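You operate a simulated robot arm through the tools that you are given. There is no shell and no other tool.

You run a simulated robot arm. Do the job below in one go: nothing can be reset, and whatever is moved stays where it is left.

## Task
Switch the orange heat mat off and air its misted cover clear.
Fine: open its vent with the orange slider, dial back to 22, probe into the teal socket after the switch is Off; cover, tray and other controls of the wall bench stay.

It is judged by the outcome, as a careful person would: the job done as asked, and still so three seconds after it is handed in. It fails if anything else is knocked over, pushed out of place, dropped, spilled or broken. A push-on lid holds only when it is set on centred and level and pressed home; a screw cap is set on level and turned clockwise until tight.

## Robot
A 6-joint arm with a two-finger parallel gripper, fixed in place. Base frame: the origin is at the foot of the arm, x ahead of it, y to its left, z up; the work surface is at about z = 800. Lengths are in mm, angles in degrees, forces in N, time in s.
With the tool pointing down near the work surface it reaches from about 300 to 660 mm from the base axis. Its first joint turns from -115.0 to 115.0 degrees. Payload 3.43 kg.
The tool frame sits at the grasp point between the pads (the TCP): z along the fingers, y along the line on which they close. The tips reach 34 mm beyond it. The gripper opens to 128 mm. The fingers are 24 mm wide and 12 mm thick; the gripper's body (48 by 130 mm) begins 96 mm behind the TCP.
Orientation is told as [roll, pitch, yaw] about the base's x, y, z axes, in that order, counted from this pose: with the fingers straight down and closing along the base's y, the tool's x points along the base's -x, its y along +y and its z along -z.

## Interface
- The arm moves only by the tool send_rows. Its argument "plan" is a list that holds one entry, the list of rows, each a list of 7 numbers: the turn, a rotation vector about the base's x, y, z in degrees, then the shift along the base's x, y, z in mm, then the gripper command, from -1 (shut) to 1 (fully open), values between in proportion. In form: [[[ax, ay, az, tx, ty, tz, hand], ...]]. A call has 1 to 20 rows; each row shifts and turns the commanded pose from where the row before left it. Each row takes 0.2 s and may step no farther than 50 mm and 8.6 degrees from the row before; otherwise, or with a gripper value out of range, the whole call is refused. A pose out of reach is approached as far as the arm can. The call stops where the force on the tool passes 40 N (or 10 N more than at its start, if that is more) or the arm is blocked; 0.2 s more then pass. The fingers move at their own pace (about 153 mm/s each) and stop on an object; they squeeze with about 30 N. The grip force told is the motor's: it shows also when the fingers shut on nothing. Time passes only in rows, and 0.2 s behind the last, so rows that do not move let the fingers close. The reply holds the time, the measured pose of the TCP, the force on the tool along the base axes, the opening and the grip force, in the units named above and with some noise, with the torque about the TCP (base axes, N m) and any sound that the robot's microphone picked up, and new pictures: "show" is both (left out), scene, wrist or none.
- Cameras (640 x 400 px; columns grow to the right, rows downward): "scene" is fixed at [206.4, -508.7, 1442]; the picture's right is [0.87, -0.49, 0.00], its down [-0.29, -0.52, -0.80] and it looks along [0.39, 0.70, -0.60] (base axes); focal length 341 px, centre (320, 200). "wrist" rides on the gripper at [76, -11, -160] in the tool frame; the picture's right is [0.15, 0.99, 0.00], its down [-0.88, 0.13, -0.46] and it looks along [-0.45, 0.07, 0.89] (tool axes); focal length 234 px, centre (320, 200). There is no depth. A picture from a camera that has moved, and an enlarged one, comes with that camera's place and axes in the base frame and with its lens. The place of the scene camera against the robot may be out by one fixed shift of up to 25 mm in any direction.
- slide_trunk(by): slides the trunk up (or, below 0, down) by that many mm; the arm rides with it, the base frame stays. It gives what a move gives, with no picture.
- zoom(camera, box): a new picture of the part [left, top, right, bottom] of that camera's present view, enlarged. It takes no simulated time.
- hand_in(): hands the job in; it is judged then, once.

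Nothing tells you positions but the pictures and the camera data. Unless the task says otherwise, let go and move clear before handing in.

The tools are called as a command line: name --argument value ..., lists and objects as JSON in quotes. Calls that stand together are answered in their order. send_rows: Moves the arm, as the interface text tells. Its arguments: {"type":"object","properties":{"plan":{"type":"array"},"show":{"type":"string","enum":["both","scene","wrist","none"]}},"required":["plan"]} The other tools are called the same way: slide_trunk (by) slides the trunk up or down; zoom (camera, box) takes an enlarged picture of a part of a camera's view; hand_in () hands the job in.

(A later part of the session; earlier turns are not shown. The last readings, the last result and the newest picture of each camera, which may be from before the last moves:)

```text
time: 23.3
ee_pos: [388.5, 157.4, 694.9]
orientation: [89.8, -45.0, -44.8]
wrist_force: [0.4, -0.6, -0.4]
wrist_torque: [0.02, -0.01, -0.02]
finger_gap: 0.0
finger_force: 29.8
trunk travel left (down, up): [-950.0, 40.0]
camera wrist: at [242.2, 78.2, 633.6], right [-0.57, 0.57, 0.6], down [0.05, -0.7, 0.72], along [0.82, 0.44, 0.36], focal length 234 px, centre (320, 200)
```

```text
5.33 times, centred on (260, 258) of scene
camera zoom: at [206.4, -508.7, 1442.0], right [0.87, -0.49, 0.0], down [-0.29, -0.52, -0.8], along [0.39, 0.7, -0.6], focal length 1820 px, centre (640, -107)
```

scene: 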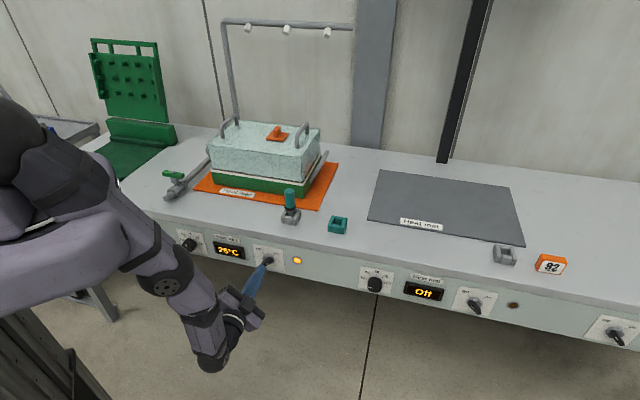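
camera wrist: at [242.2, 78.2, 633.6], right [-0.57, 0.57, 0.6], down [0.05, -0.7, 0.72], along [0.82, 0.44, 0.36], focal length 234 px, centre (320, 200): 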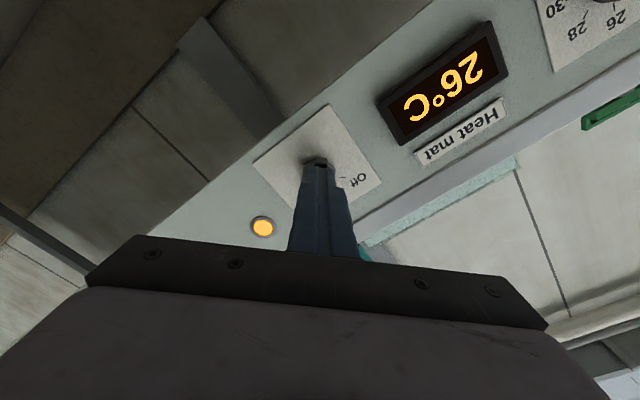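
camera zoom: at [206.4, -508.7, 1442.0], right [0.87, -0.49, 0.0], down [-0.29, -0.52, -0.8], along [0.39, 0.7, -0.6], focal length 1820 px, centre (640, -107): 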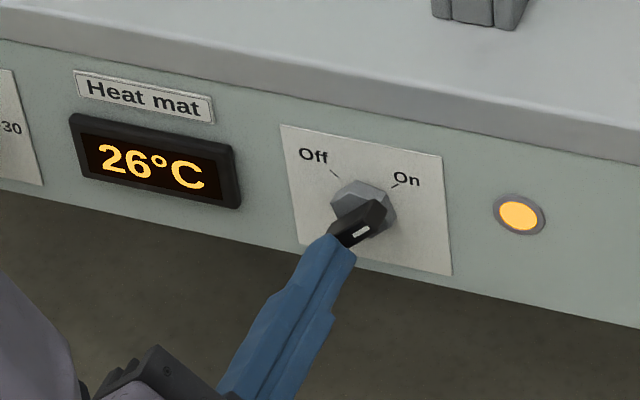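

The fingers shut on nothing, so the lever sits a bit deeper. I'll open, advance 10 mm, and close again.

send_rows --plan '[[[0, 0, 0, 0, 0, 0, -0.5], [0, 0, 0, 0, 0, 0, -0.5], [0, 0, 0, 3.5, 3.5, 0, -0.5], [0, 0, 0, 3.5, 3.5, 0, -0.5], [0, 0, 0, 0, 0, 0, -1], [0, 0, 0, 0, 0, 0, -1]]]'

zoom --camera "wrist" --box '[220, 80, 420, 205]'

zoom --camera "scene" --box '[200, 220, 320, 295]'

```text
time: 24.7
ee_pos: [395.4, 164.5, 693.4]
orientation: [89.6, -45.0, -45.0]
wrist_force: [1.0, -2.9, -3.1]
wrist_torque: [0.01, -0.03, -0.2]
finger_gap: 11.8
finger_force: 45.2
trunk travel left (down, up): [-950.0, 40.0]
camera wrist: at [249.3, 85.0, 633.3], right [-0.57, 0.57, 0.6], down [0.05, -0.7, 0.72], along [0.82, 0.44, 0.36], focal length 234 px, centre (320, 200)
```

scene: 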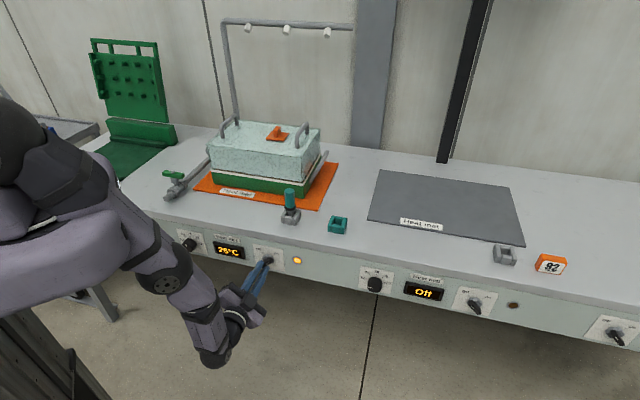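
wrist: 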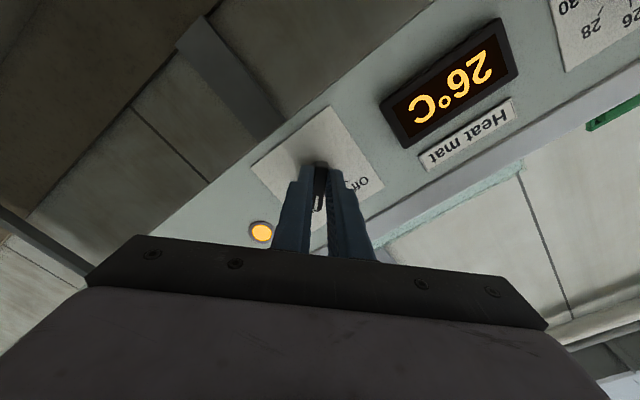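

```text
3.20 times, centred on (320, 142) of wrist
camera zoom: at [249.3, 85.0, 633.3], right [-0.57, 0.57, 0.6], down [0.05, -0.7, 0.72], along [0.82, 0.44, 0.36], focal length 749 px, centre (320, 384)
```

zoom: 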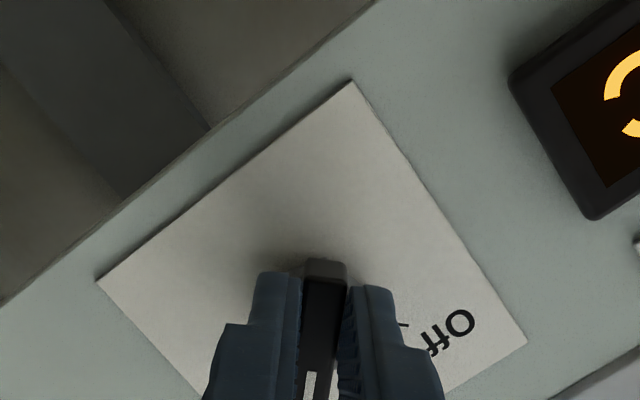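

```text
5.33 times, centred on (260, 258) of scene
camera zoom: at [206.4, -508.7, 1442.0], right [0.87, -0.49, 0.0], down [-0.29, -0.52, -0.8], along [0.39, 0.7, -0.6], focal length 1820 px, centre (640, -107)
```

zoom: 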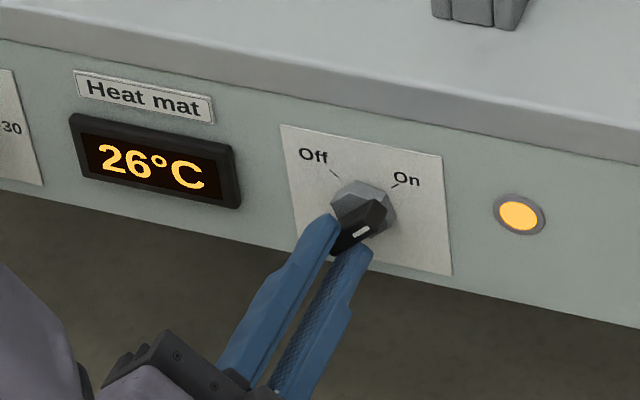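

The lever is gripped (gap 11.8 mm). I'll turn it counter-clockwise toward Off.

send_rows --plan '[[[-5.3, -5.3, 0, 0, 0, 0, -1], [-5.3, -5.3, 0, 0, 0, 0, -1], [-5.3, -5.3, 0, 0, 0, 0, -1], [-5.3, -5.3, 0, 0, 0, 0, -1], [-5.3, -5.3, 0, 0, 0, 0, -1], [-5.3, -5.3, 0, 0, 0, 0, -1]]]'

zoom --camera "scene" --box '[200, 220, 320, 295]'

```text
time: 26.2
ee_pos: [398.9, 161.2, 692.7]
orientation: [-7.3, -89.3, 50.9]
wrist_force: [5.5, -9.6, -5.9]
wrist_torque: [-0.39, 0.53, -0.19]
finger_gap: 11.8
finger_force: 45.0
trunk travel left (down, up): [-950.0, 40.0]
stopped in row 6: the force on the tool passed its limit at 40 N (the readings are from after the stop); the commanded pose is now the measured one
camera wrist: at [290.3, 42.6, 618.4], right [-0.68, 0.71, -0.15], down [-0.41, -0.21, 0.89], along [0.6, 0.67, 0.44], focal length 234 px, centre (320, 200)
```

scene: 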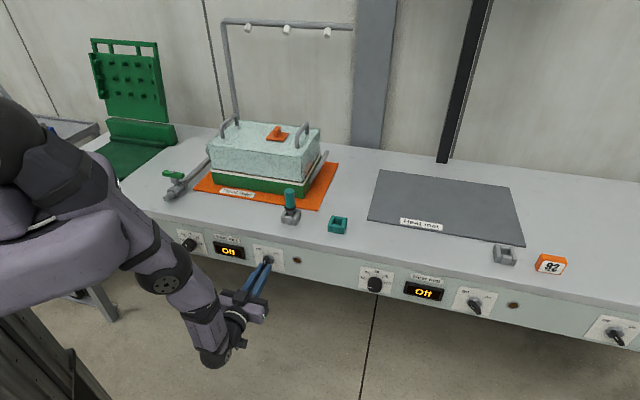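
wrist: 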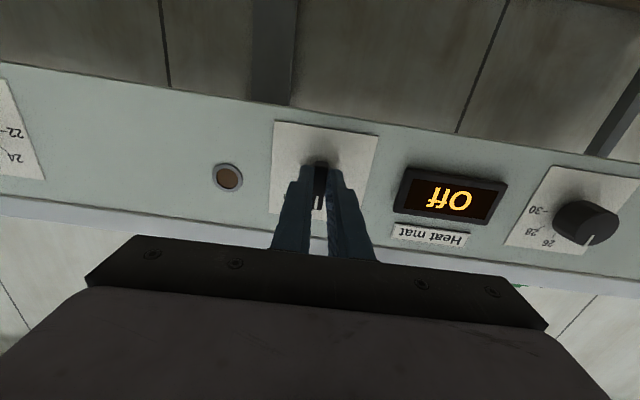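

```text
5.33 times, centred on (260, 258) of scene
camera zoom: at [206.4, -508.7, 1442.0], right [0.87, -0.49, 0.0], down [-0.29, -0.52, -0.8], along [0.39, 0.7, -0.6], focal length 1820 px, centre (640, -107)
```

zoom: 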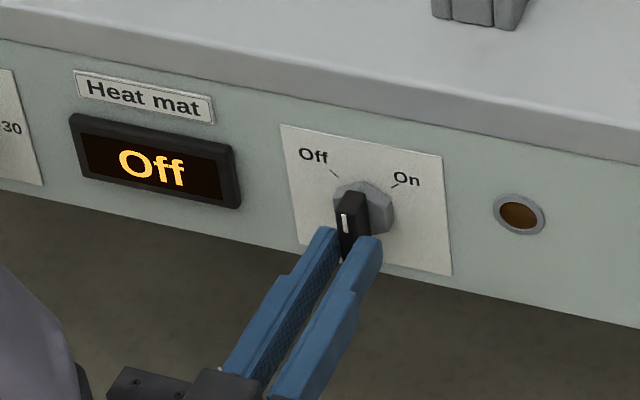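

The display already reads Off, with the lever about halfway. Side force has built up because I'm slightly off-axis. I'll re-centre the grip (axis near s≈169, z≈698) and finish the turn to the Off mark.

send_rows --plan '[[[0, 0, 0, 0, 0, 0, -0.55], [0, 0, 0, 0, 0, 0, -0.55], [0.5, -0.5, 1.2, 0.7, -0.7, 5, -0.55], [0, 0, 0, 0, 0, 0, -1], [0, 0, 0, 0, 0, 0, -1]]]'

zoom --camera "wrist" --box '[220, 80, 420, 205]'

```text
time: 27.4
ee_pos: [399.8, 159.3, 698.1]
orientation: [-167.9, -89.9, -147.0]
wrist_force: [3.8, -8.7, -1.8]
wrist_torque: [-0.36, 0.44, -0.4]
finger_gap: 11.9
finger_force: 45.1
trunk travel left (down, up): [-950.0, 40.0]
camera wrist: at [294.5, 40.4, 621.3], right [-0.7, 0.7, -0.15], down [-0.42, -0.23, 0.88], along [0.58, 0.68, 0.45], focal length 234 px, centre (320, 200)
```

scene: 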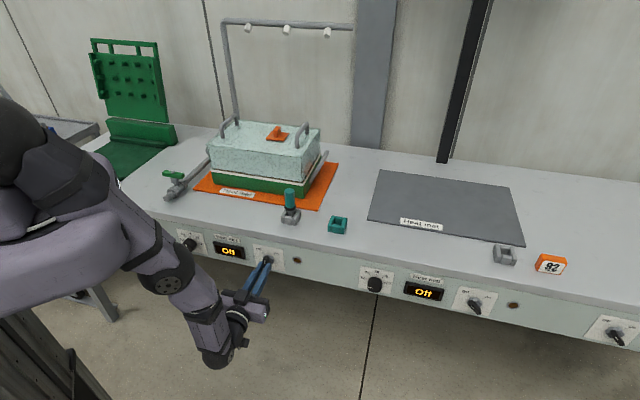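
wrist: 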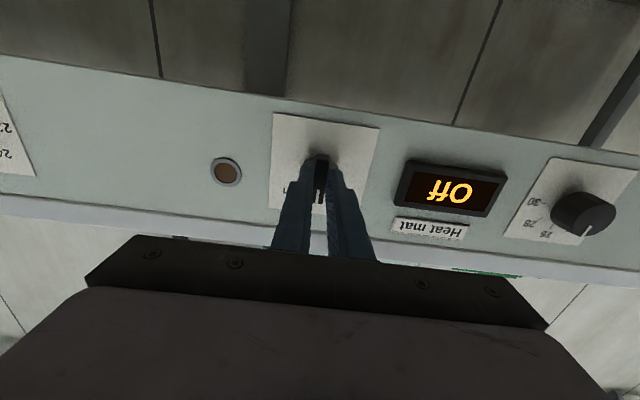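

```text
3.20 times, centred on (320, 142) of wrist
camera zoom: at [294.5, 40.4, 621.3], right [-0.7, 0.7, -0.15], down [-0.42, -0.23, 0.88], along [0.58, 0.68, 0.45], focal length 749 px, centre (320, 384)
```

zoom: 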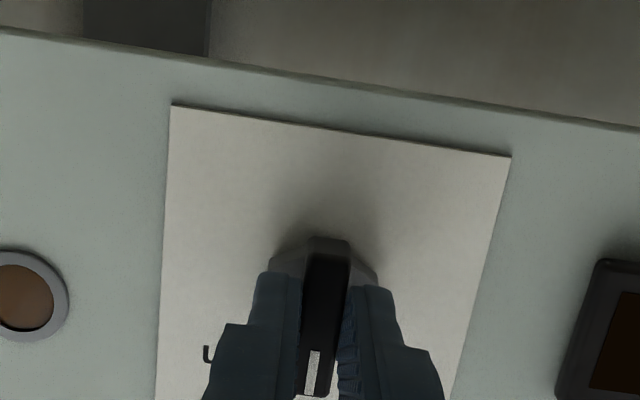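

Centred along the lever now. Continuing the turn in small steps.

send_rows --plan '[[[-4.3, -4.3, 0, 1, -1, 0.5, -1], [-4.3, -4.3, 0, 0, 0, 0.5, -1], [-4.3, -4.3, 0, 0, 0, 0, -1], [-4.3, -4.3, 0, 0, 0, 0, -1], [-4.3, -4.3, 0, 0, 0, 0, -1], [-4.3, -4.3, 0, 0, 0, 0, -1], [-4.3, -4.3, 0, 0, 0, 0, -1]]]'

zoom --camera "scene" --box '[200, 220, 320, 295]'

```text
time: 29.0
ee_pos: [401.1, 158.8, 697.6]
orientation: [-90.0, -47.2, 134.9]
wrist_force: [5.4, -15.2, -11.5]
wrist_torque: [0.08, -0.14, 0.02]
finger_gap: 11.9
finger_force: 44.8
trunk travel left (down, up): [-950.0, 40.0]
camera wrist: at [329.9, 4.7, 650.5], right [-0.45, 0.44, -0.78], down [-0.81, 0.17, 0.56], along [0.38, 0.88, 0.28], focal length 234 px, centre (320, 200)
```

scene: 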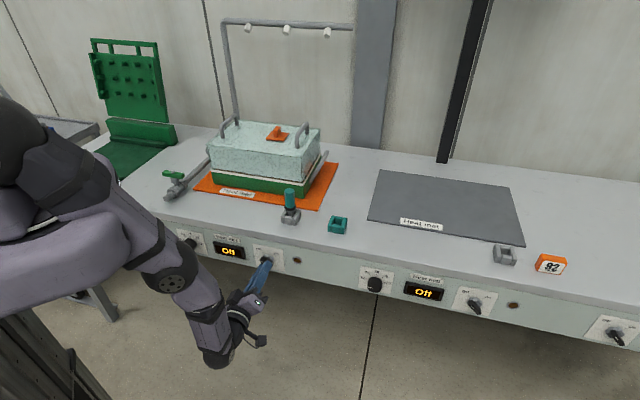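
wrist: 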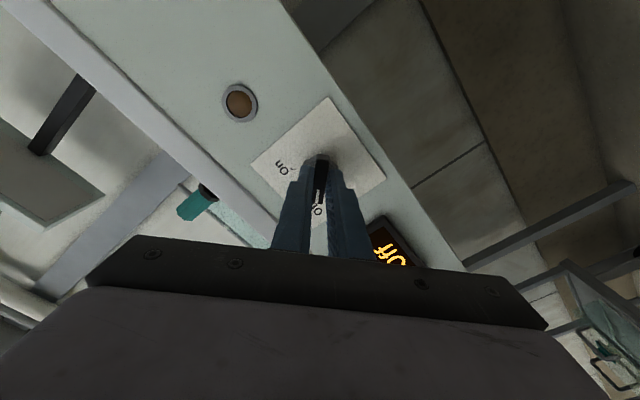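

```text
5.33 times, centred on (260, 258) of scene
camera zoom: at [206.4, -508.7, 1442.0], right [0.87, -0.49, 0.0], down [-0.29, -0.52, -0.8], along [0.39, 0.7, -0.6], focal length 1820 px, centre (640, -107)
```

zoom: 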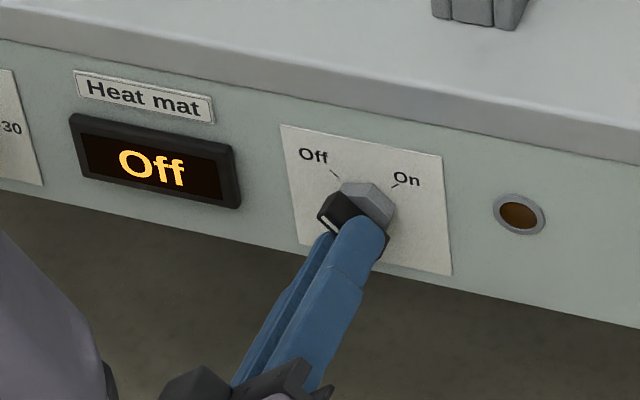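

The lever is at about -43°, pointing to Off. I'll nudge 3° further, release, and back out.

send_rows --plan '[[[-2.1, -2.1, 0, 0, 0, 0, -1], [0, 0, 0, 0, 0, 0, -0.5], [0, 0, 0, 0, 0, 0, -0.5], [0, 0, 0, -7, -7, 0, -0.5], [0, 0, 0, -7, -7, 0, -0.5], [0, 0, 0, -7, -7, 0, -0.5], [0, 0, 0, -7, -7, 0, -0.5], [0, 0, 0, 0, 0, 0, -0.5]]]'

zoom --camera "scene" --box '[200, 220, 320, 295]'

zoom --camera "wrist" --box '[220, 80, 420, 205]'

```text
time: 30.8
ee_pos: [371.4, 131.6, 699.0]
orientation: [-89.8, -44.4, 135.3]
wrist_force: [-0.2, 0.7, 0.5]
wrist_torque: [0.01, -0.02, -0.03]
finger_gap: 32.1
finger_force: 0.1
trunk travel left (down, up): [-950.0, 40.0]
camera wrist: at [302.4, -23.8, 653.8], right [-0.42, 0.41, -0.81], down [-0.83, 0.18, 0.52], along [0.36, 0.89, 0.27], focal length 234 px, centre (320, 200)
```

scene: 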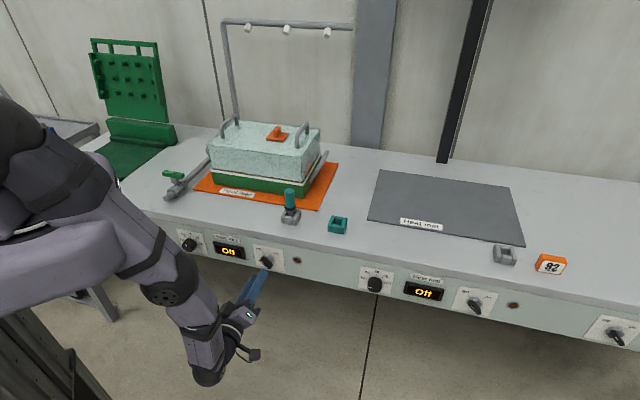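
wrist: 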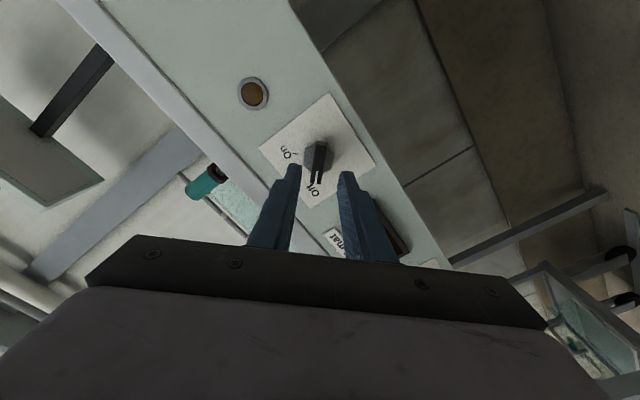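

```text
5.33 times, centred on (260, 258) of scene
camera zoom: at [206.4, -508.7, 1442.0], right [0.87, -0.49, 0.0], down [-0.29, -0.52, -0.8], along [0.39, 0.7, -0.6], focal length 1820 px, centre (640, -107)
```

zoom: 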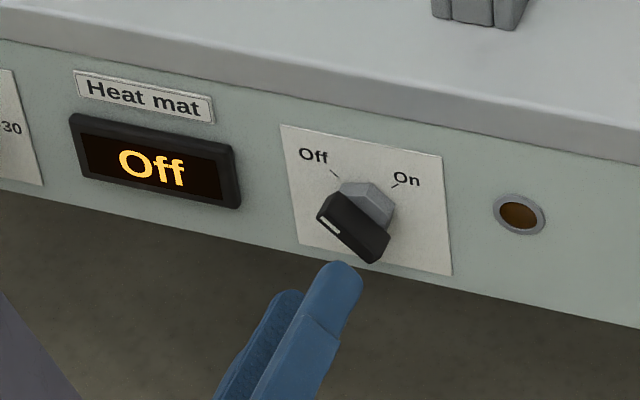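

```text
3.20 times, centred on (320, 142) of wrist
camera zoom: at [302.4, -23.8, 653.8], right [-0.42, 0.41, -0.81], down [-0.83, 0.18, 0.52], along [0.36, 0.89, 0.27], focal length 749 px, centre (320, 384)
```

zoom: 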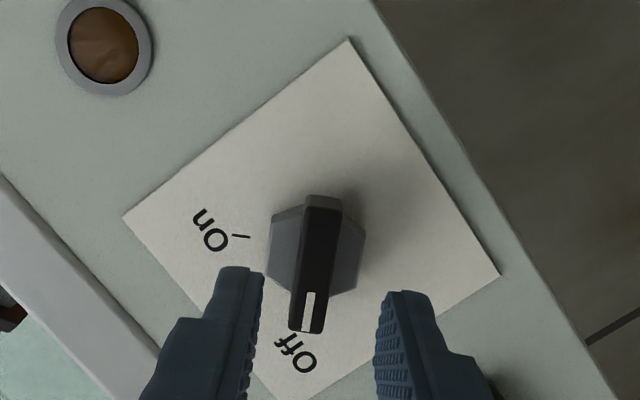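

The switch is Off and holds there; the lamp is dark. Next is the dial. The wrist must not swing through the column, so I'll unroll, dip the tool below the panel at 45°, slide sideways, then come back up in front of the dial.

send_rows --plan '[[[5.3, 5.3, 0, 0, 0, 0, -0.5], [5.3, 5.3, 0, 0, 0, 0, -0.5], [5.3, 5.3, 0, 0, 0, 0, -0.5], [5.3, 5.3, 0, 0, 0, 0, -0.5], [5.3, 5.3, 0, 0, 0, 0, -0.5], [5.3, 5.3, 0, 0, 0, 0, -1], [-5.3, 5.3, 0, 5, 5, -20, -1], [-5.3, 5.3, 0, 6, 6, -24, -1], [-5.3, 5.3, 0, 6.5, 6.5, -24, -1], [-5.3, 5.3, 0, 6.5, 6.5, -24, -1], [-5.3, 5.3, 0, 6.5, 6.5, -24, -1], [-5.3, 5.3, 0, 6.5, 6.5, -24, -1], [0, 0, 0, 0, 0, 0, -1]]]' --show "scene"

```text
time: 33.6
ee_pos: [407.7, 167.9, 558.9]
orientation: [-0.5, -45.1, 45.8]
wrist_force: [0.5, 0.1, -0.3]
wrist_torque: [0.02, 0.01, 0.0]
finger_gap: 0.1
finger_force: 30.0
trunk travel left (down, up): [-950.0, 40.0]
```

scene: 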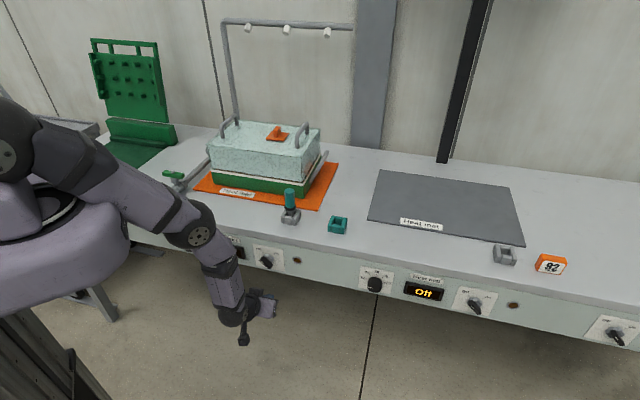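

All in reach, and the elbow stays well inside the bench line. Sliding sideways below the panel to the dial now.

send_rows --plan '[[[0, 0, -0.1, -31.8, 31.8, 0, -1], [0, 0, -0.1, -31.8, 31.8, 0, -1], [0, 0, -0.1, -31.8, 31.8, 0, -1], [0, 0, -0.1, -31.8, 31.8, 0, -1], [0, 0, -0.1, -31.8, 31.8, 0, -1], [0, 0, -0.1, -31.8, 31.8, 0, -1], [0, 0, 0, 0, 0, 0, -1]]]' --show "scene"

```text
time: 35.2
ee_pos: [218.5, 362.6, 558.8]
orientation: [-0.1, -45.3, 45.2]
wrist_force: [0.3, 0.0, 0.3]
wrist_torque: [-0.03, -0.03, 0.05]
finger_gap: 0.1
finger_force: 29.9
trunk travel left (down, up): [-950.0, 40.0]
```

scene: 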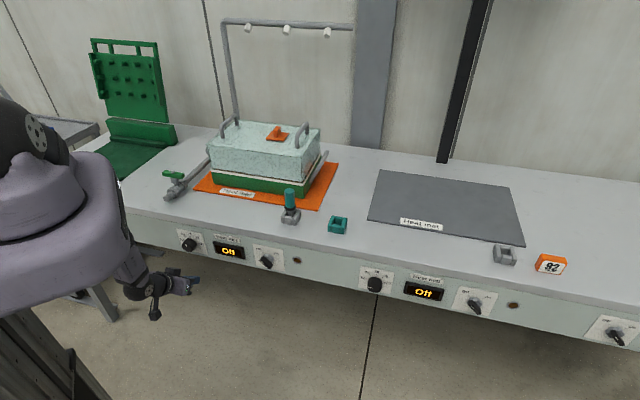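

Now I'll bring the tool back up to horizontal in front of the dial.

send_rows --plan '[[[5.3, -5.3, 0, -4.7, -4.7, 23, -1], [5.3, -5.3, 0, -4.7, -4.7, 23, -1], [5.3, -5.3, 0, -4.7, -4.7, 23, -1], [5.3, -5.3, 0, -4.7, -4.7, 23, -1], [5.3, -5.3, 0, -4.7, -4.7, 23, -1], [5.1, -5.1, 0, -4.7, -4.7, 23, -1], [0, 0, 0, 0, 0, 0, -1]]]'

zoom --camera "wrist" --box '[220, 80, 420, 205]'

zoom --camera "scene" --box '[130, 200, 290, 300]'

```text
time: 36.8
ee_pos: [189.6, 332.0, 695.3]
orientation: [-89.9, -89.7, 134.6]
wrist_force: [0.2, 1.1, 0.2]
wrist_torque: [0.0, -0.01, 0.03]
finger_gap: 0.2
finger_force: 29.8
trunk travel left (down, up): [-950.0, 40.0]
camera wrist: at [84.0, 211.9, 620.9], right [-0.7, 0.7, -0.15], down [-0.42, -0.23, 0.88], along [0.58, 0.68, 0.45], focal length 234 px, centre (320, 200)
```

scene: 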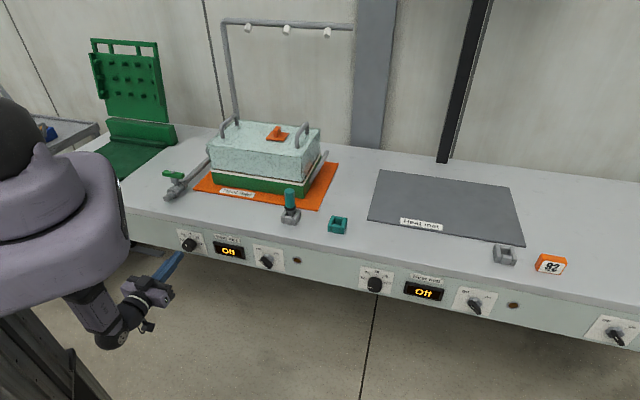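
wrist: 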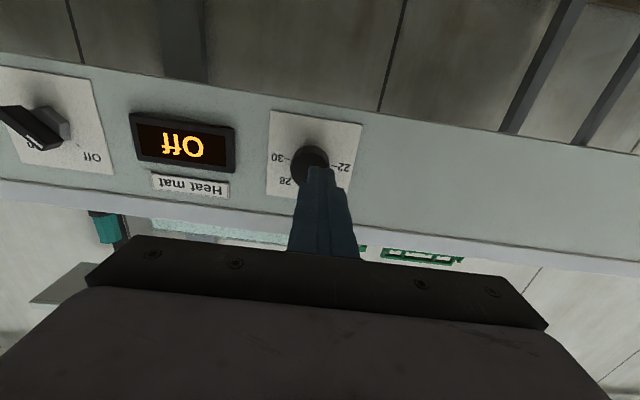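

```text
3.20 times, centred on (320, 142) of wrist
camera zoom: at [84.0, 211.9, 620.9], right [-0.7, 0.7, -0.15], down [-0.42, -0.23, 0.88], along [0.58, 0.68, 0.45], focal length 749 px, centre (320, 384)
```

zoom: 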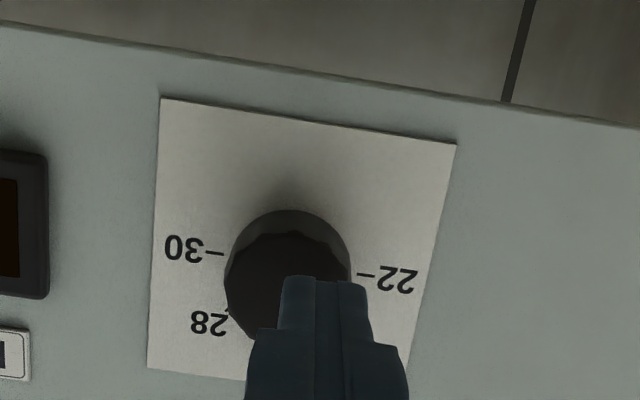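

```text
4.00 times, centred on (210, 250) of scene
camera zoom: at [206.4, -508.7, 1442.0], right [0.87, -0.49, 0.0], down [-0.29, -0.52, -0.8], along [0.39, 0.7, -0.6], focal length 1365 px, centre (760, 0)
```

zoom: 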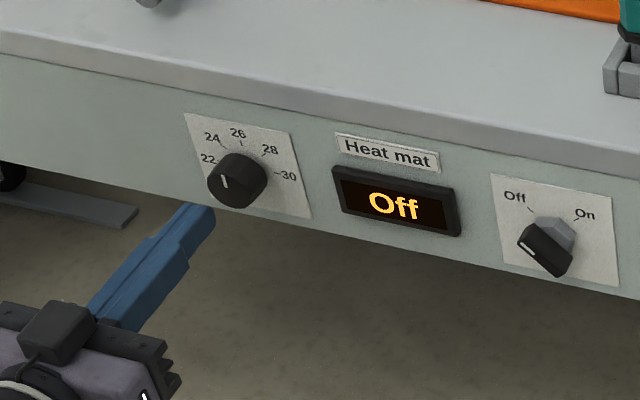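

The dial's ticks are at ±90° (22 at far left, 26 on top), and the hub is near s≈-92.5, z≈700. I'll centre on it, open to 60 mm, and roll clockwise 45° so a 90° counter-clockwise turn stays comfortable.

send_rows --plan '[[[5.3, 5.3, 0, 3, -3, 2.5, -0.06], [5.3, 5.3, 0, 2.7, -2.7, 2.5, -0.06], [5.3, 5.3, 0, 0, 0, 0, -0.06], [5.3, 5.3, 0, 0, 0, 0, -0.06], [5.3, 5.3, 0, 0, 0, 0, -0.06], [5.3, 5.3, 0, 0, 0, 0, -0.06], [0, 0, 0, 0, 0, 0, -0.06]]]'

zoom --camera "wrist" --box '[220, 80, 420, 205]'

zoom --camera "scene" --box '[130, 200, 290, 300]'

```text
time: 38.4
ee_pos: [195.5, 324.7, 700.9]
orientation: [89.7, -45.1, -45.0]
wrist_force: [0.1, 0.8, 0.2]
wrist_torque: [-0.02, 0.02, -0.02]
finger_gap: 60.2
finger_force: 0.1
trunk travel left (down, up): [-950.0, 40.0]
camera wrist: at [49.4, 246.5, 640.6], right [-0.57, 0.57, 0.59], down [0.05, -0.69, 0.72], along [0.82, 0.44, 0.36], focal length 234 px, centre (320, 200)
```

scene: 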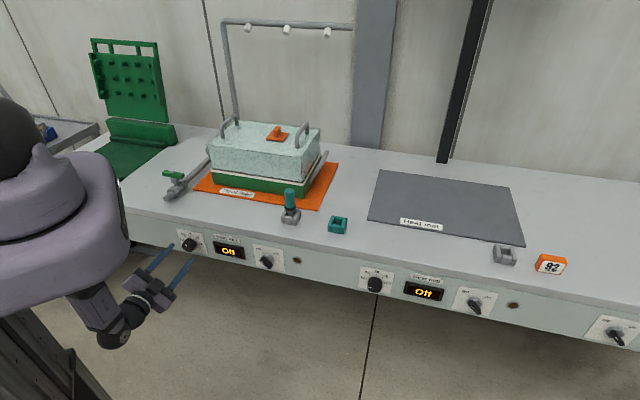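
wrist: 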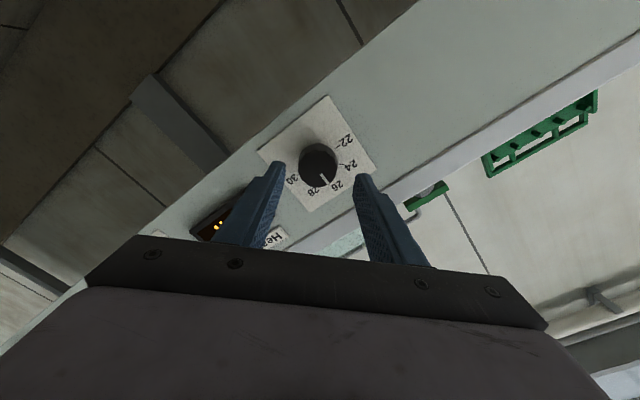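

```text
3.20 times, centred on (320, 142) of wrist
camera zoom: at [49.4, 246.5, 640.6], right [-0.57, 0.57, 0.59], down [0.05, -0.69, 0.72], along [0.82, 0.44, 0.36], focal length 749 px, centre (320, 384)
```

zoom: 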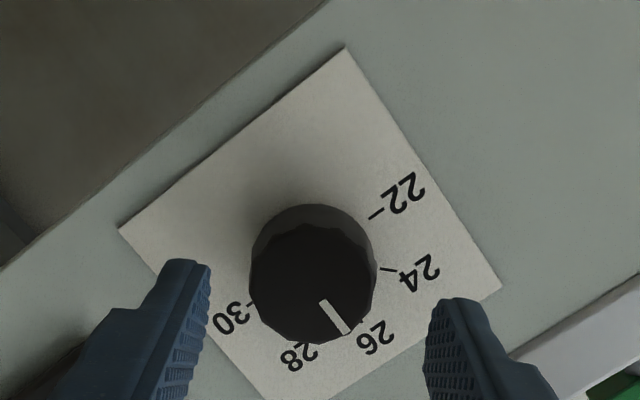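

```text
4.00 times, centred on (210, 250) of scene
camera zoom: at [206.4, -508.7, 1442.0], right [0.87, -0.49, 0.0], down [-0.29, -0.52, -0.8], along [0.39, 0.7, -0.6], focal length 1365 px, centre (760, 0)
```

zoom: 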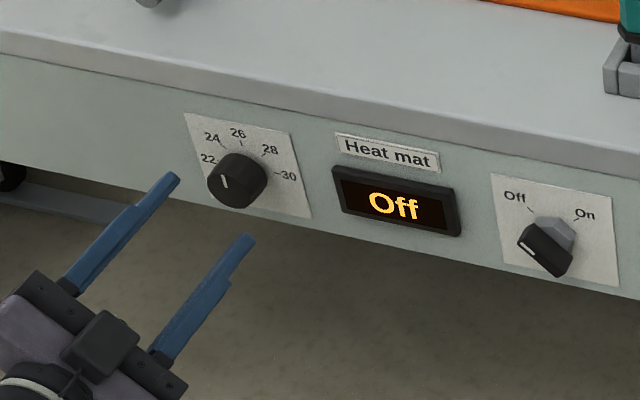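

Nearly centred. I'll trim 3 mm, advance 47 mm over the knob, and close.

send_rows --plan '[[[0, 0, 0, 9.5, 7, 1, -0.06], [0, 0, 0, 9, 8, 0, -0.06], [0, 0, 0, 9, 8, 0, -0.06], [0, 0, 0, 8, 8, 0, -0.06], [0, 0, 0, 0, 0, 0, -1], [0, 0, 0, 0, 0, 0, -1]]]'

zoom --camera "scene" --box '[130, 200, 290, 300]'

```text
time: 39.8
ee_pos: [230.3, 355.3, 702.0]
orientation: [89.6, -45.3, -44.7]
wrist_force: [2.7, -0.9, -2.3]
wrist_torque: [-0.12, 0.03, -0.08]
finger_gap: 39.2
finger_force: 45.6
trunk travel left (down, up): [-950.0, 40.0]
camera wrist: at [84.8, 276.7, 641.2], right [-0.57, 0.57, 0.59], down [0.05, -0.69, 0.72], along [0.82, 0.44, 0.36], focal length 234 px, centre (320, 200)
```

scene: 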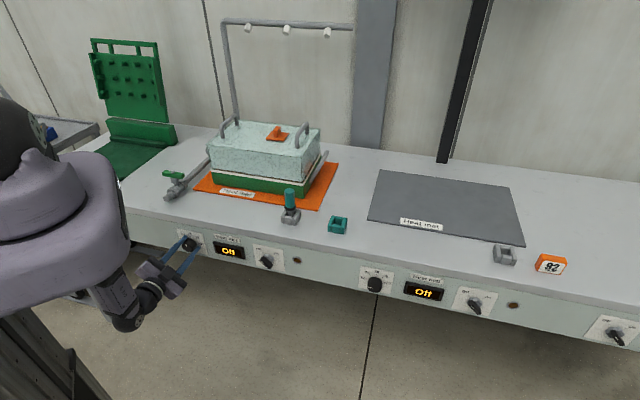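
wrist: 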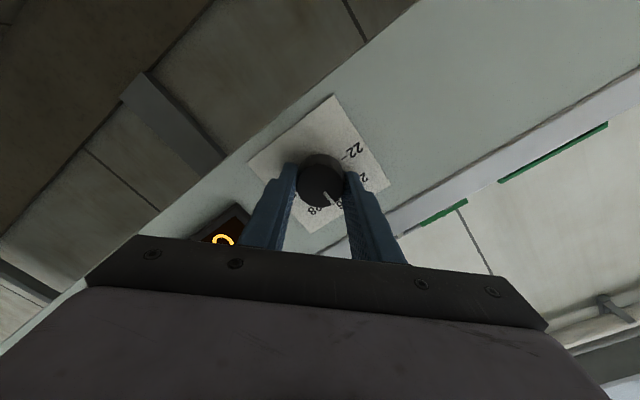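

```text
4.00 times, centred on (210, 250) of scene
camera zoom: at [206.4, -508.7, 1442.0], right [0.87, -0.49, 0.0], down [-0.29, -0.52, -0.8], along [0.39, 0.7, -0.6], focal length 1365 px, centre (760, 0)
```

zoom: 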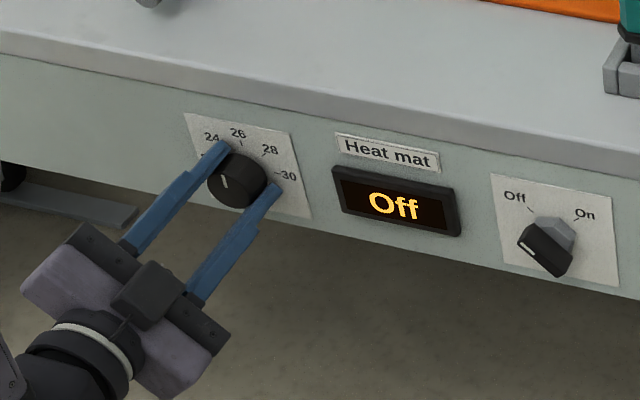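

Knob gripped (39 mm) and well centred. Turning it 90° counter-clockwise.

send_rows --plan '[[[-5.3, -5.3, 0, 0, 0, 0, -1], [-5.3, -5.3, 0, 0, 0, 0, -1], [-5.3, -5.3, 0, 0, 0, 0, -1], [-5.3, -5.3, 0, 0, 0, 0, -1], [-5.3, -5.3, 0, 0, 0, 0, -1], [-5.3, -5.3, 0, 0, 0, 0, -1]]]' --show "none"

zoom --camera "scene" --box '[130, 200, 290, 300]'

```text
time: 41.2
ee_pos: [230.1, 358.0, 701.9]
orientation: [-75.8, -89.6, 120.8]
wrist_force: [-9.9, -0.9, -1.5]
wrist_torque: [-0.59, 0.62, 0.24]
finger_gap: 39.0
finger_force: 45.4
trunk travel left (down, up): [-950.0, 40.0]
```

```text
4.00 times, centred on (210, 250) of scene
camera zoom: at [206.4, -508.7, 1442.0], right [0.87, -0.49, 0.0], down [-0.29, -0.52, -0.8], along [0.39, 0.7, -0.6], focal length 1365 px, centre (760, 0)
```

zoom: 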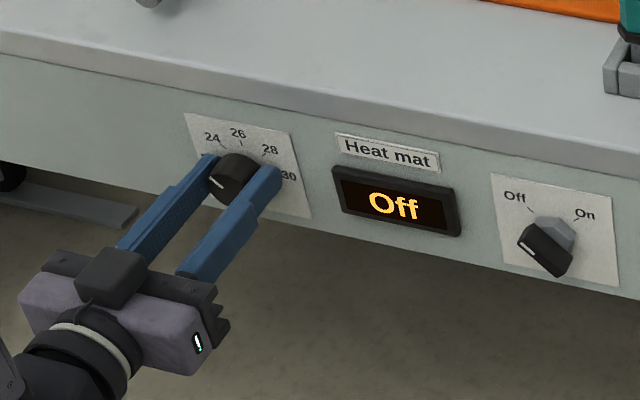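

The mark is turning with the fingers, with only a small side force. Continuing with a 1 mm correction.

send_rows --plan '[[[-5.3, -5.3, 0, -0.7, 0.7, 0, -1], [-5.3, -5.3, 0, 0, 0, 0, -1], [-5.3, -5.3, 0, 0, 0, 0, -1], [-5.3, -5.3, 0, 0, 0, 0, -1], [-5.3, -5.3, 0, 0, 0, 0, -1], [-5.3, -5.3, 0, 0, 0, 0, -1]]]'

zoom --camera "scene" --box '[130, 200, 290, 300]'

zoom --camera "wrist" --box '[220, 80, 420, 205]'

```text
time: 42.6
ee_pos: [228.7, 358.8, 701.2]
orientation: [-89.9, -44.6, 134.9]
wrist_force: [-20.0, 3.6, -12.1]
wrist_torque: [-0.41, 0.43, -0.13]
finger_gap: 39.4
finger_force: 45.1
trunk travel left (down, up): [-950.0, 40.0]
camera wrist: at [158.7, 203.3, 657.1], right [-0.42, 0.42, -0.81], down [-0.83, 0.19, 0.53], along [0.37, 0.89, 0.27], focal length 234 px, centre (320, 200)
```

scene: 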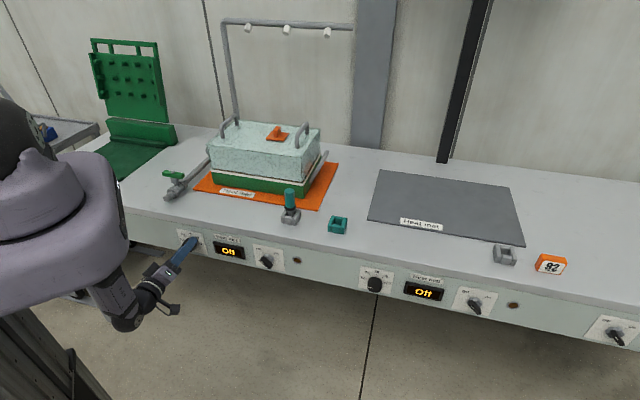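
wrist: 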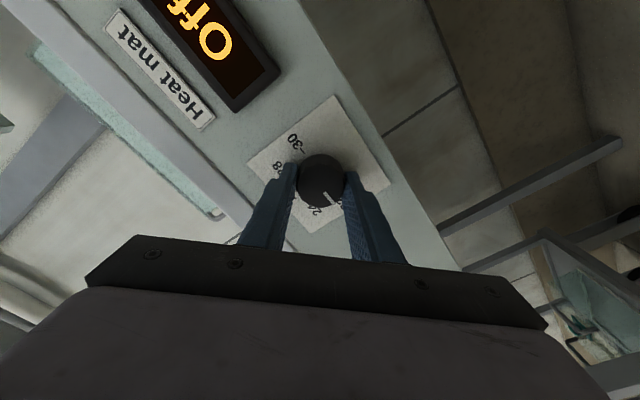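

```text
4.00 times, centred on (210, 250) of scene
camera zoom: at [206.4, -508.7, 1442.0], right [0.87, -0.49, 0.0], down [-0.29, -0.52, -0.8], along [0.39, 0.7, -0.6], focal length 1365 px, centre (760, 0)
```

zoom: 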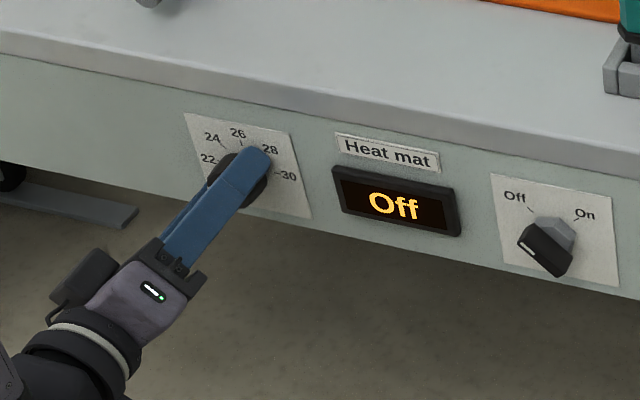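

```text
3.20 times, centred on (320, 142) of wrist
camera zoom: at [158.7, 203.3, 657.1], right [-0.42, 0.42, -0.81], down [-0.83, 0.19, 0.53], along [0.37, 0.89, 0.27], focal length 749 px, centre (320, 384)
```

zoom: 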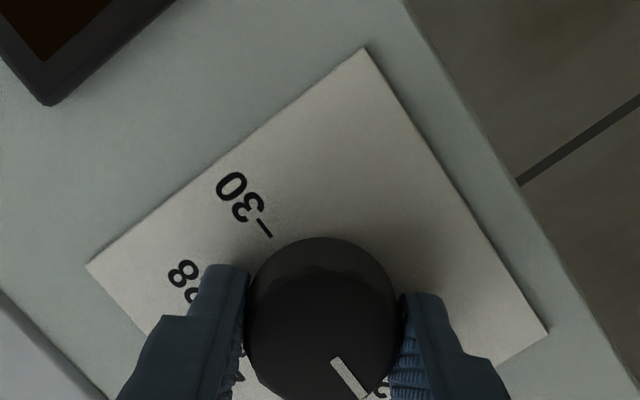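

The mark stayed fixed relative to the gripper, so it turned about 90°. I'll release, back off, and check the mark against 22.

send_rows --plan '[[[0, 0, 0, 0, 0, 0, -0.06], [0, 0, 0, 0, 0, 0, -0.06], [0, 0, 0, -9, -9, 0, -0.06], [0, 0, 0, -9, -9, 0, -0.06], [0, 0, 0, -9, -9, 0, -0.06], [0, 0, 0, -6, -6, 0, -0.06], [0, 0, 0, 0, 0, 0, -0.06]]]'

zoom --camera "scene" --box '[160, 210, 240, 260]'

zoom --camera "wrist" --box '[220, 80, 420, 205]'

```text
time: 44.2
ee_pos: [196.0, 323.5, 702.0]
orientation: [-90.1, -44.7, 134.9]
wrist_force: [-0.3, -0.1, -0.7]
wrist_torque: [0.0, -0.01, -0.04]
finger_gap: 60.0
finger_force: 0.0
trunk travel left (down, up): [-950.0, 40.0]
camera wrist: at [126.5, 169.6, 657.0], right [-0.42, 0.42, -0.8], down [-0.83, 0.19, 0.53], along [0.37, 0.89, 0.27], focal length 234 px, centre (320, 200)
```

scene: 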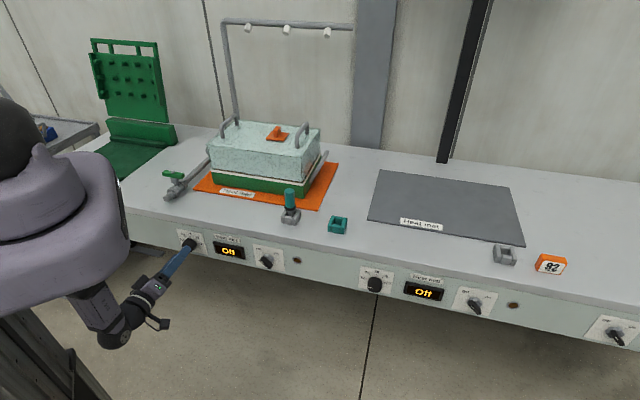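
wrist: 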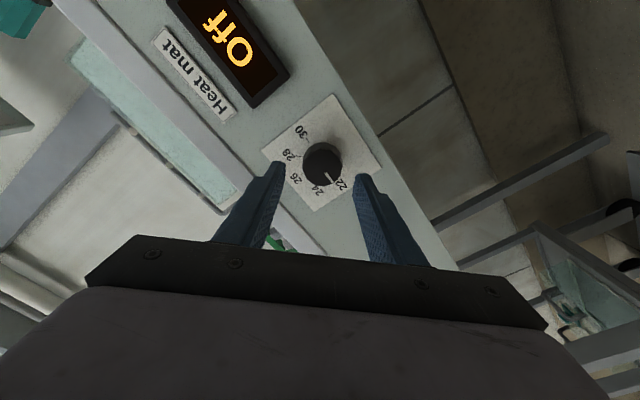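

```text
8.00 times, centred on (200, 235) of scene
camera zoom: at [206.4, -508.7, 1442.0], right [0.87, -0.49, 0.0], down [-0.29, -0.52, -0.8], along [0.39, 0.7, -0.6], focal length 2731 px, centre (1280, -80)
```

zoom: 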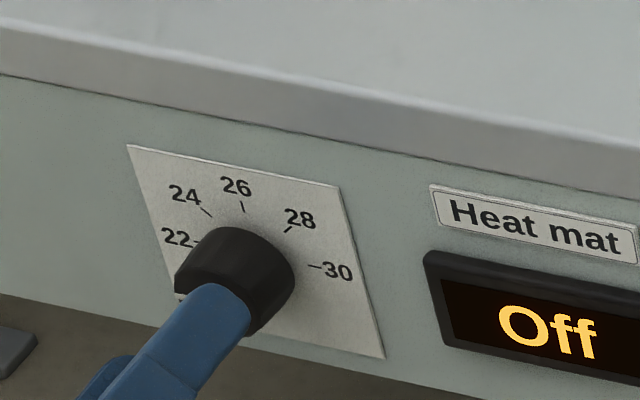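

```text
3.20 times, centred on (320, 142) of wrist
camera zoom: at [126.5, 169.6, 657.0], right [-0.42, 0.42, -0.8], down [-0.83, 0.19, 0.53], along [0.37, 0.89, 0.27], focal length 749 px, centre (320, 384)
```

zoom: 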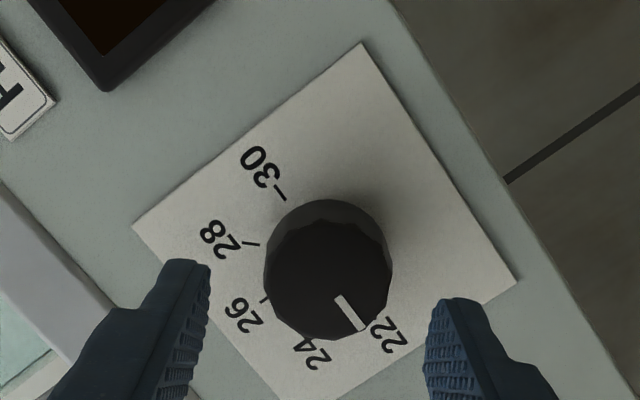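

The mark looks at or very near 22. I'll unroll the hand and check more squarely.

send_rows --plan '[[[5.3, 5.3, 0, 0, 0, 0, -0.06], [5.3, 5.3, 0, 0, 0, 0, -0.06], [5.3, 5.3, 0, 0, 0, 0, -0.06], [5.3, 5.3, 0, 0, 0, 0, -0.06], [5.3, 5.3, 0, 0, 0, 0, -0.06], [5.3, 5.3, 0, 0, 0, 0, -0.06], [0, 0, 0, 0, 0, 0, -0.06]]]'

zoom --camera "wrist" --box '[260, 90, 380, 165]'

zoom --camera "scene" --box '[160, 210, 240, 260]'

zoom --camera "scene" --box '[345, 250, 425, 300]'

```text
time: 45.8
ee_pos: [198.0, 324.5, 702.0]
orientation: [-43.7, -89.9, 88.5]
wrist_force: [-1.3, 0.7, -1.4]
wrist_torque: [0.03, 0.02, 0.0]
finger_gap: 60.2
finger_force: 0.0
trunk travel left (down, up): [-950.0, 40.0]
camera wrist: at [91.1, 205.3, 627.1], right [-0.7, 0.7, -0.15], down [-0.42, -0.23, 0.88], along [0.58, 0.68, 0.45], focal length 234 px, centre (320, 200)
```

scene: 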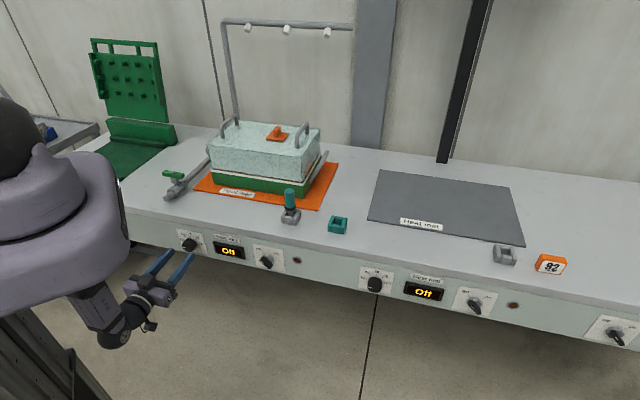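
wrist: 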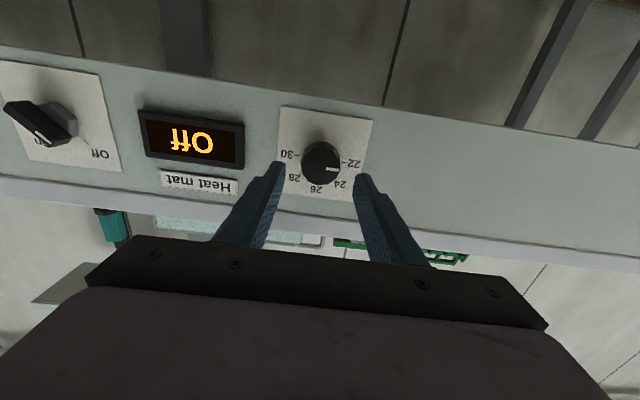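

```text
5.33 times, centred on (320, 128) of wrist
camera zoom: at [91.1, 205.3, 627.1], right [-0.7, 0.7, -0.15], down [-0.42, -0.23, 0.88], along [0.58, 0.68, 0.45], focal length 1249 px, centre (320, 587)
```

zoom: 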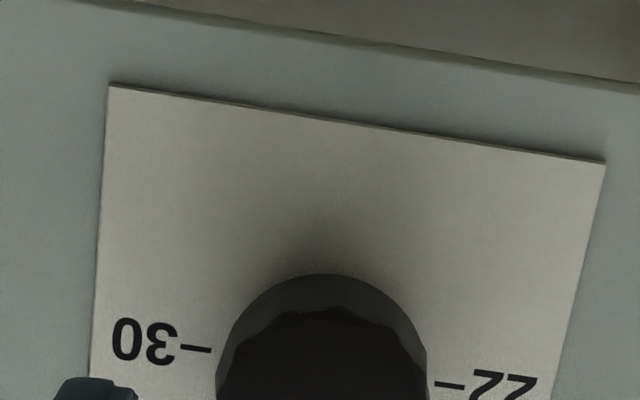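

```text
8.00 times, centred on (200, 235) of scene
camera zoom: at [206.4, -508.7, 1442.0], right [0.87, -0.49, 0.0], down [-0.29, -0.52, -0.8], along [0.39, 0.7, -0.6], focal length 2731 px, centre (1280, -80)
```

zoom: 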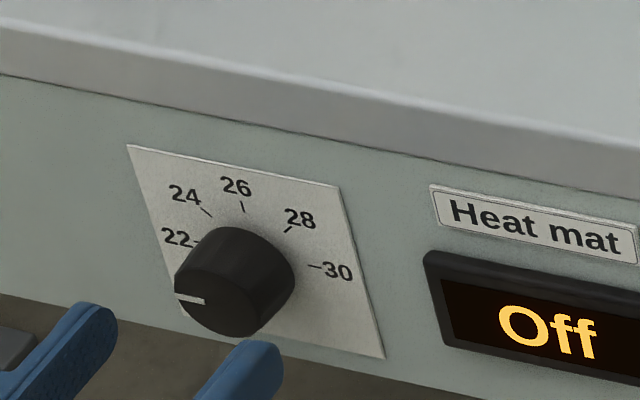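

```text
8.00 times, centred on (385, 275) of scene
camera zoom: at [206.4, -508.7, 1442.0], right [0.87, -0.49, 0.0], down [-0.29, -0.52, -0.8], along [0.39, 0.7, -0.6], focal length 2731 px, centre (-200, -400)
```

zoom: 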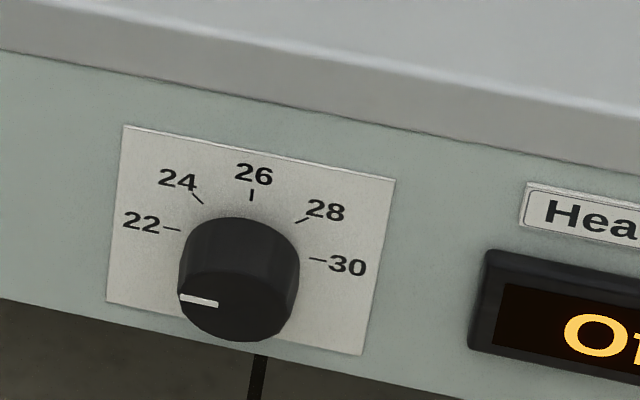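

zoom --camera "wrist" --box '[270, 120, 370, 200]'

```text
5.00 times, centred on (320, 160) of wrist
camera zoom: at [91.1, 205.3, 627.1], right [-0.7, 0.7, -0.15], down [-0.42, -0.23, 0.88], along [0.58, 0.68, 0.45], focal length 1171 px, centre (320, 400)
```

zoom: 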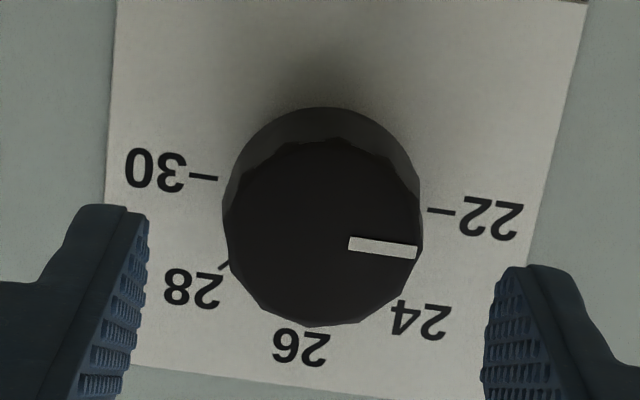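

The dial mark is on 22 (within about 2°), and the switch is Off. I'll retreat the way I came: dip under, straighten the tool, then rise in front of the bench.

send_rows --plan '[[[0, 0, 0, 0, 0, 0, -1], [-5.3, 5.3, 0, 4.7, 4.7, -23, -1], [-5.3, 5.3, 0, 4.7, 4.7, -23, -1], [-5.3, 5.3, 0, 4.7, 4.7, -23, -1], [-5.3, 5.3, 0, 4.7, 4.7, -23, -1], [-5.3, 5.3, 0, 4.7, 4.7, -23, -1], [-5.3, 5.3, 0, 4.7, 4.7, -23, -1], [-5.3, 5.3, 0, -5, -5, 13, -1], [-5.3, 5.3, 0, -5, -5, 13, -1], [-5.3, 5.3, 0, -5, -5, 13, -1], [-5.3, 5.3, 0, -5, -5, 13, -1], [-5.3, 5.3, 0, -5, -5, 13, -1], [-5.3, 5.3, 0, -5, -5, 13, -1], [0, 0, 0, 0, 0, 0, -1]]]' --show "scene"

```text
time: 47.6
ee_pos: [168.2, 393.3, 583.1]
orientation: [1.1, -42.1, 53.4]
wrist_force: [1.0, 0.1, -0.7]
wrist_torque: [-0.02, 0.01, 0.01]
finger_gap: 0.0
finger_force: 30.2
trunk travel left (down, up): [-950.0, 40.0]
stopped in row 8: the arm was blocked; the commanded pose is now the measured one
```

scene: 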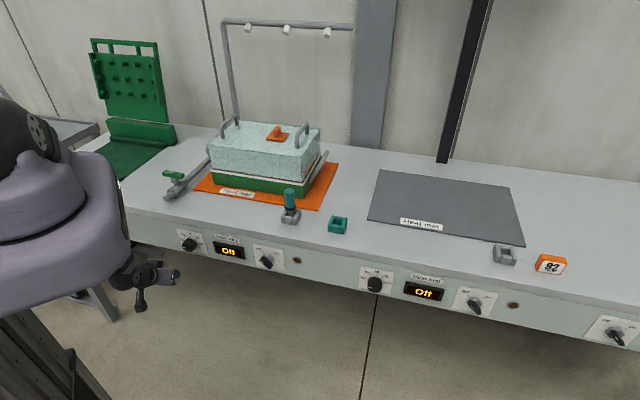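

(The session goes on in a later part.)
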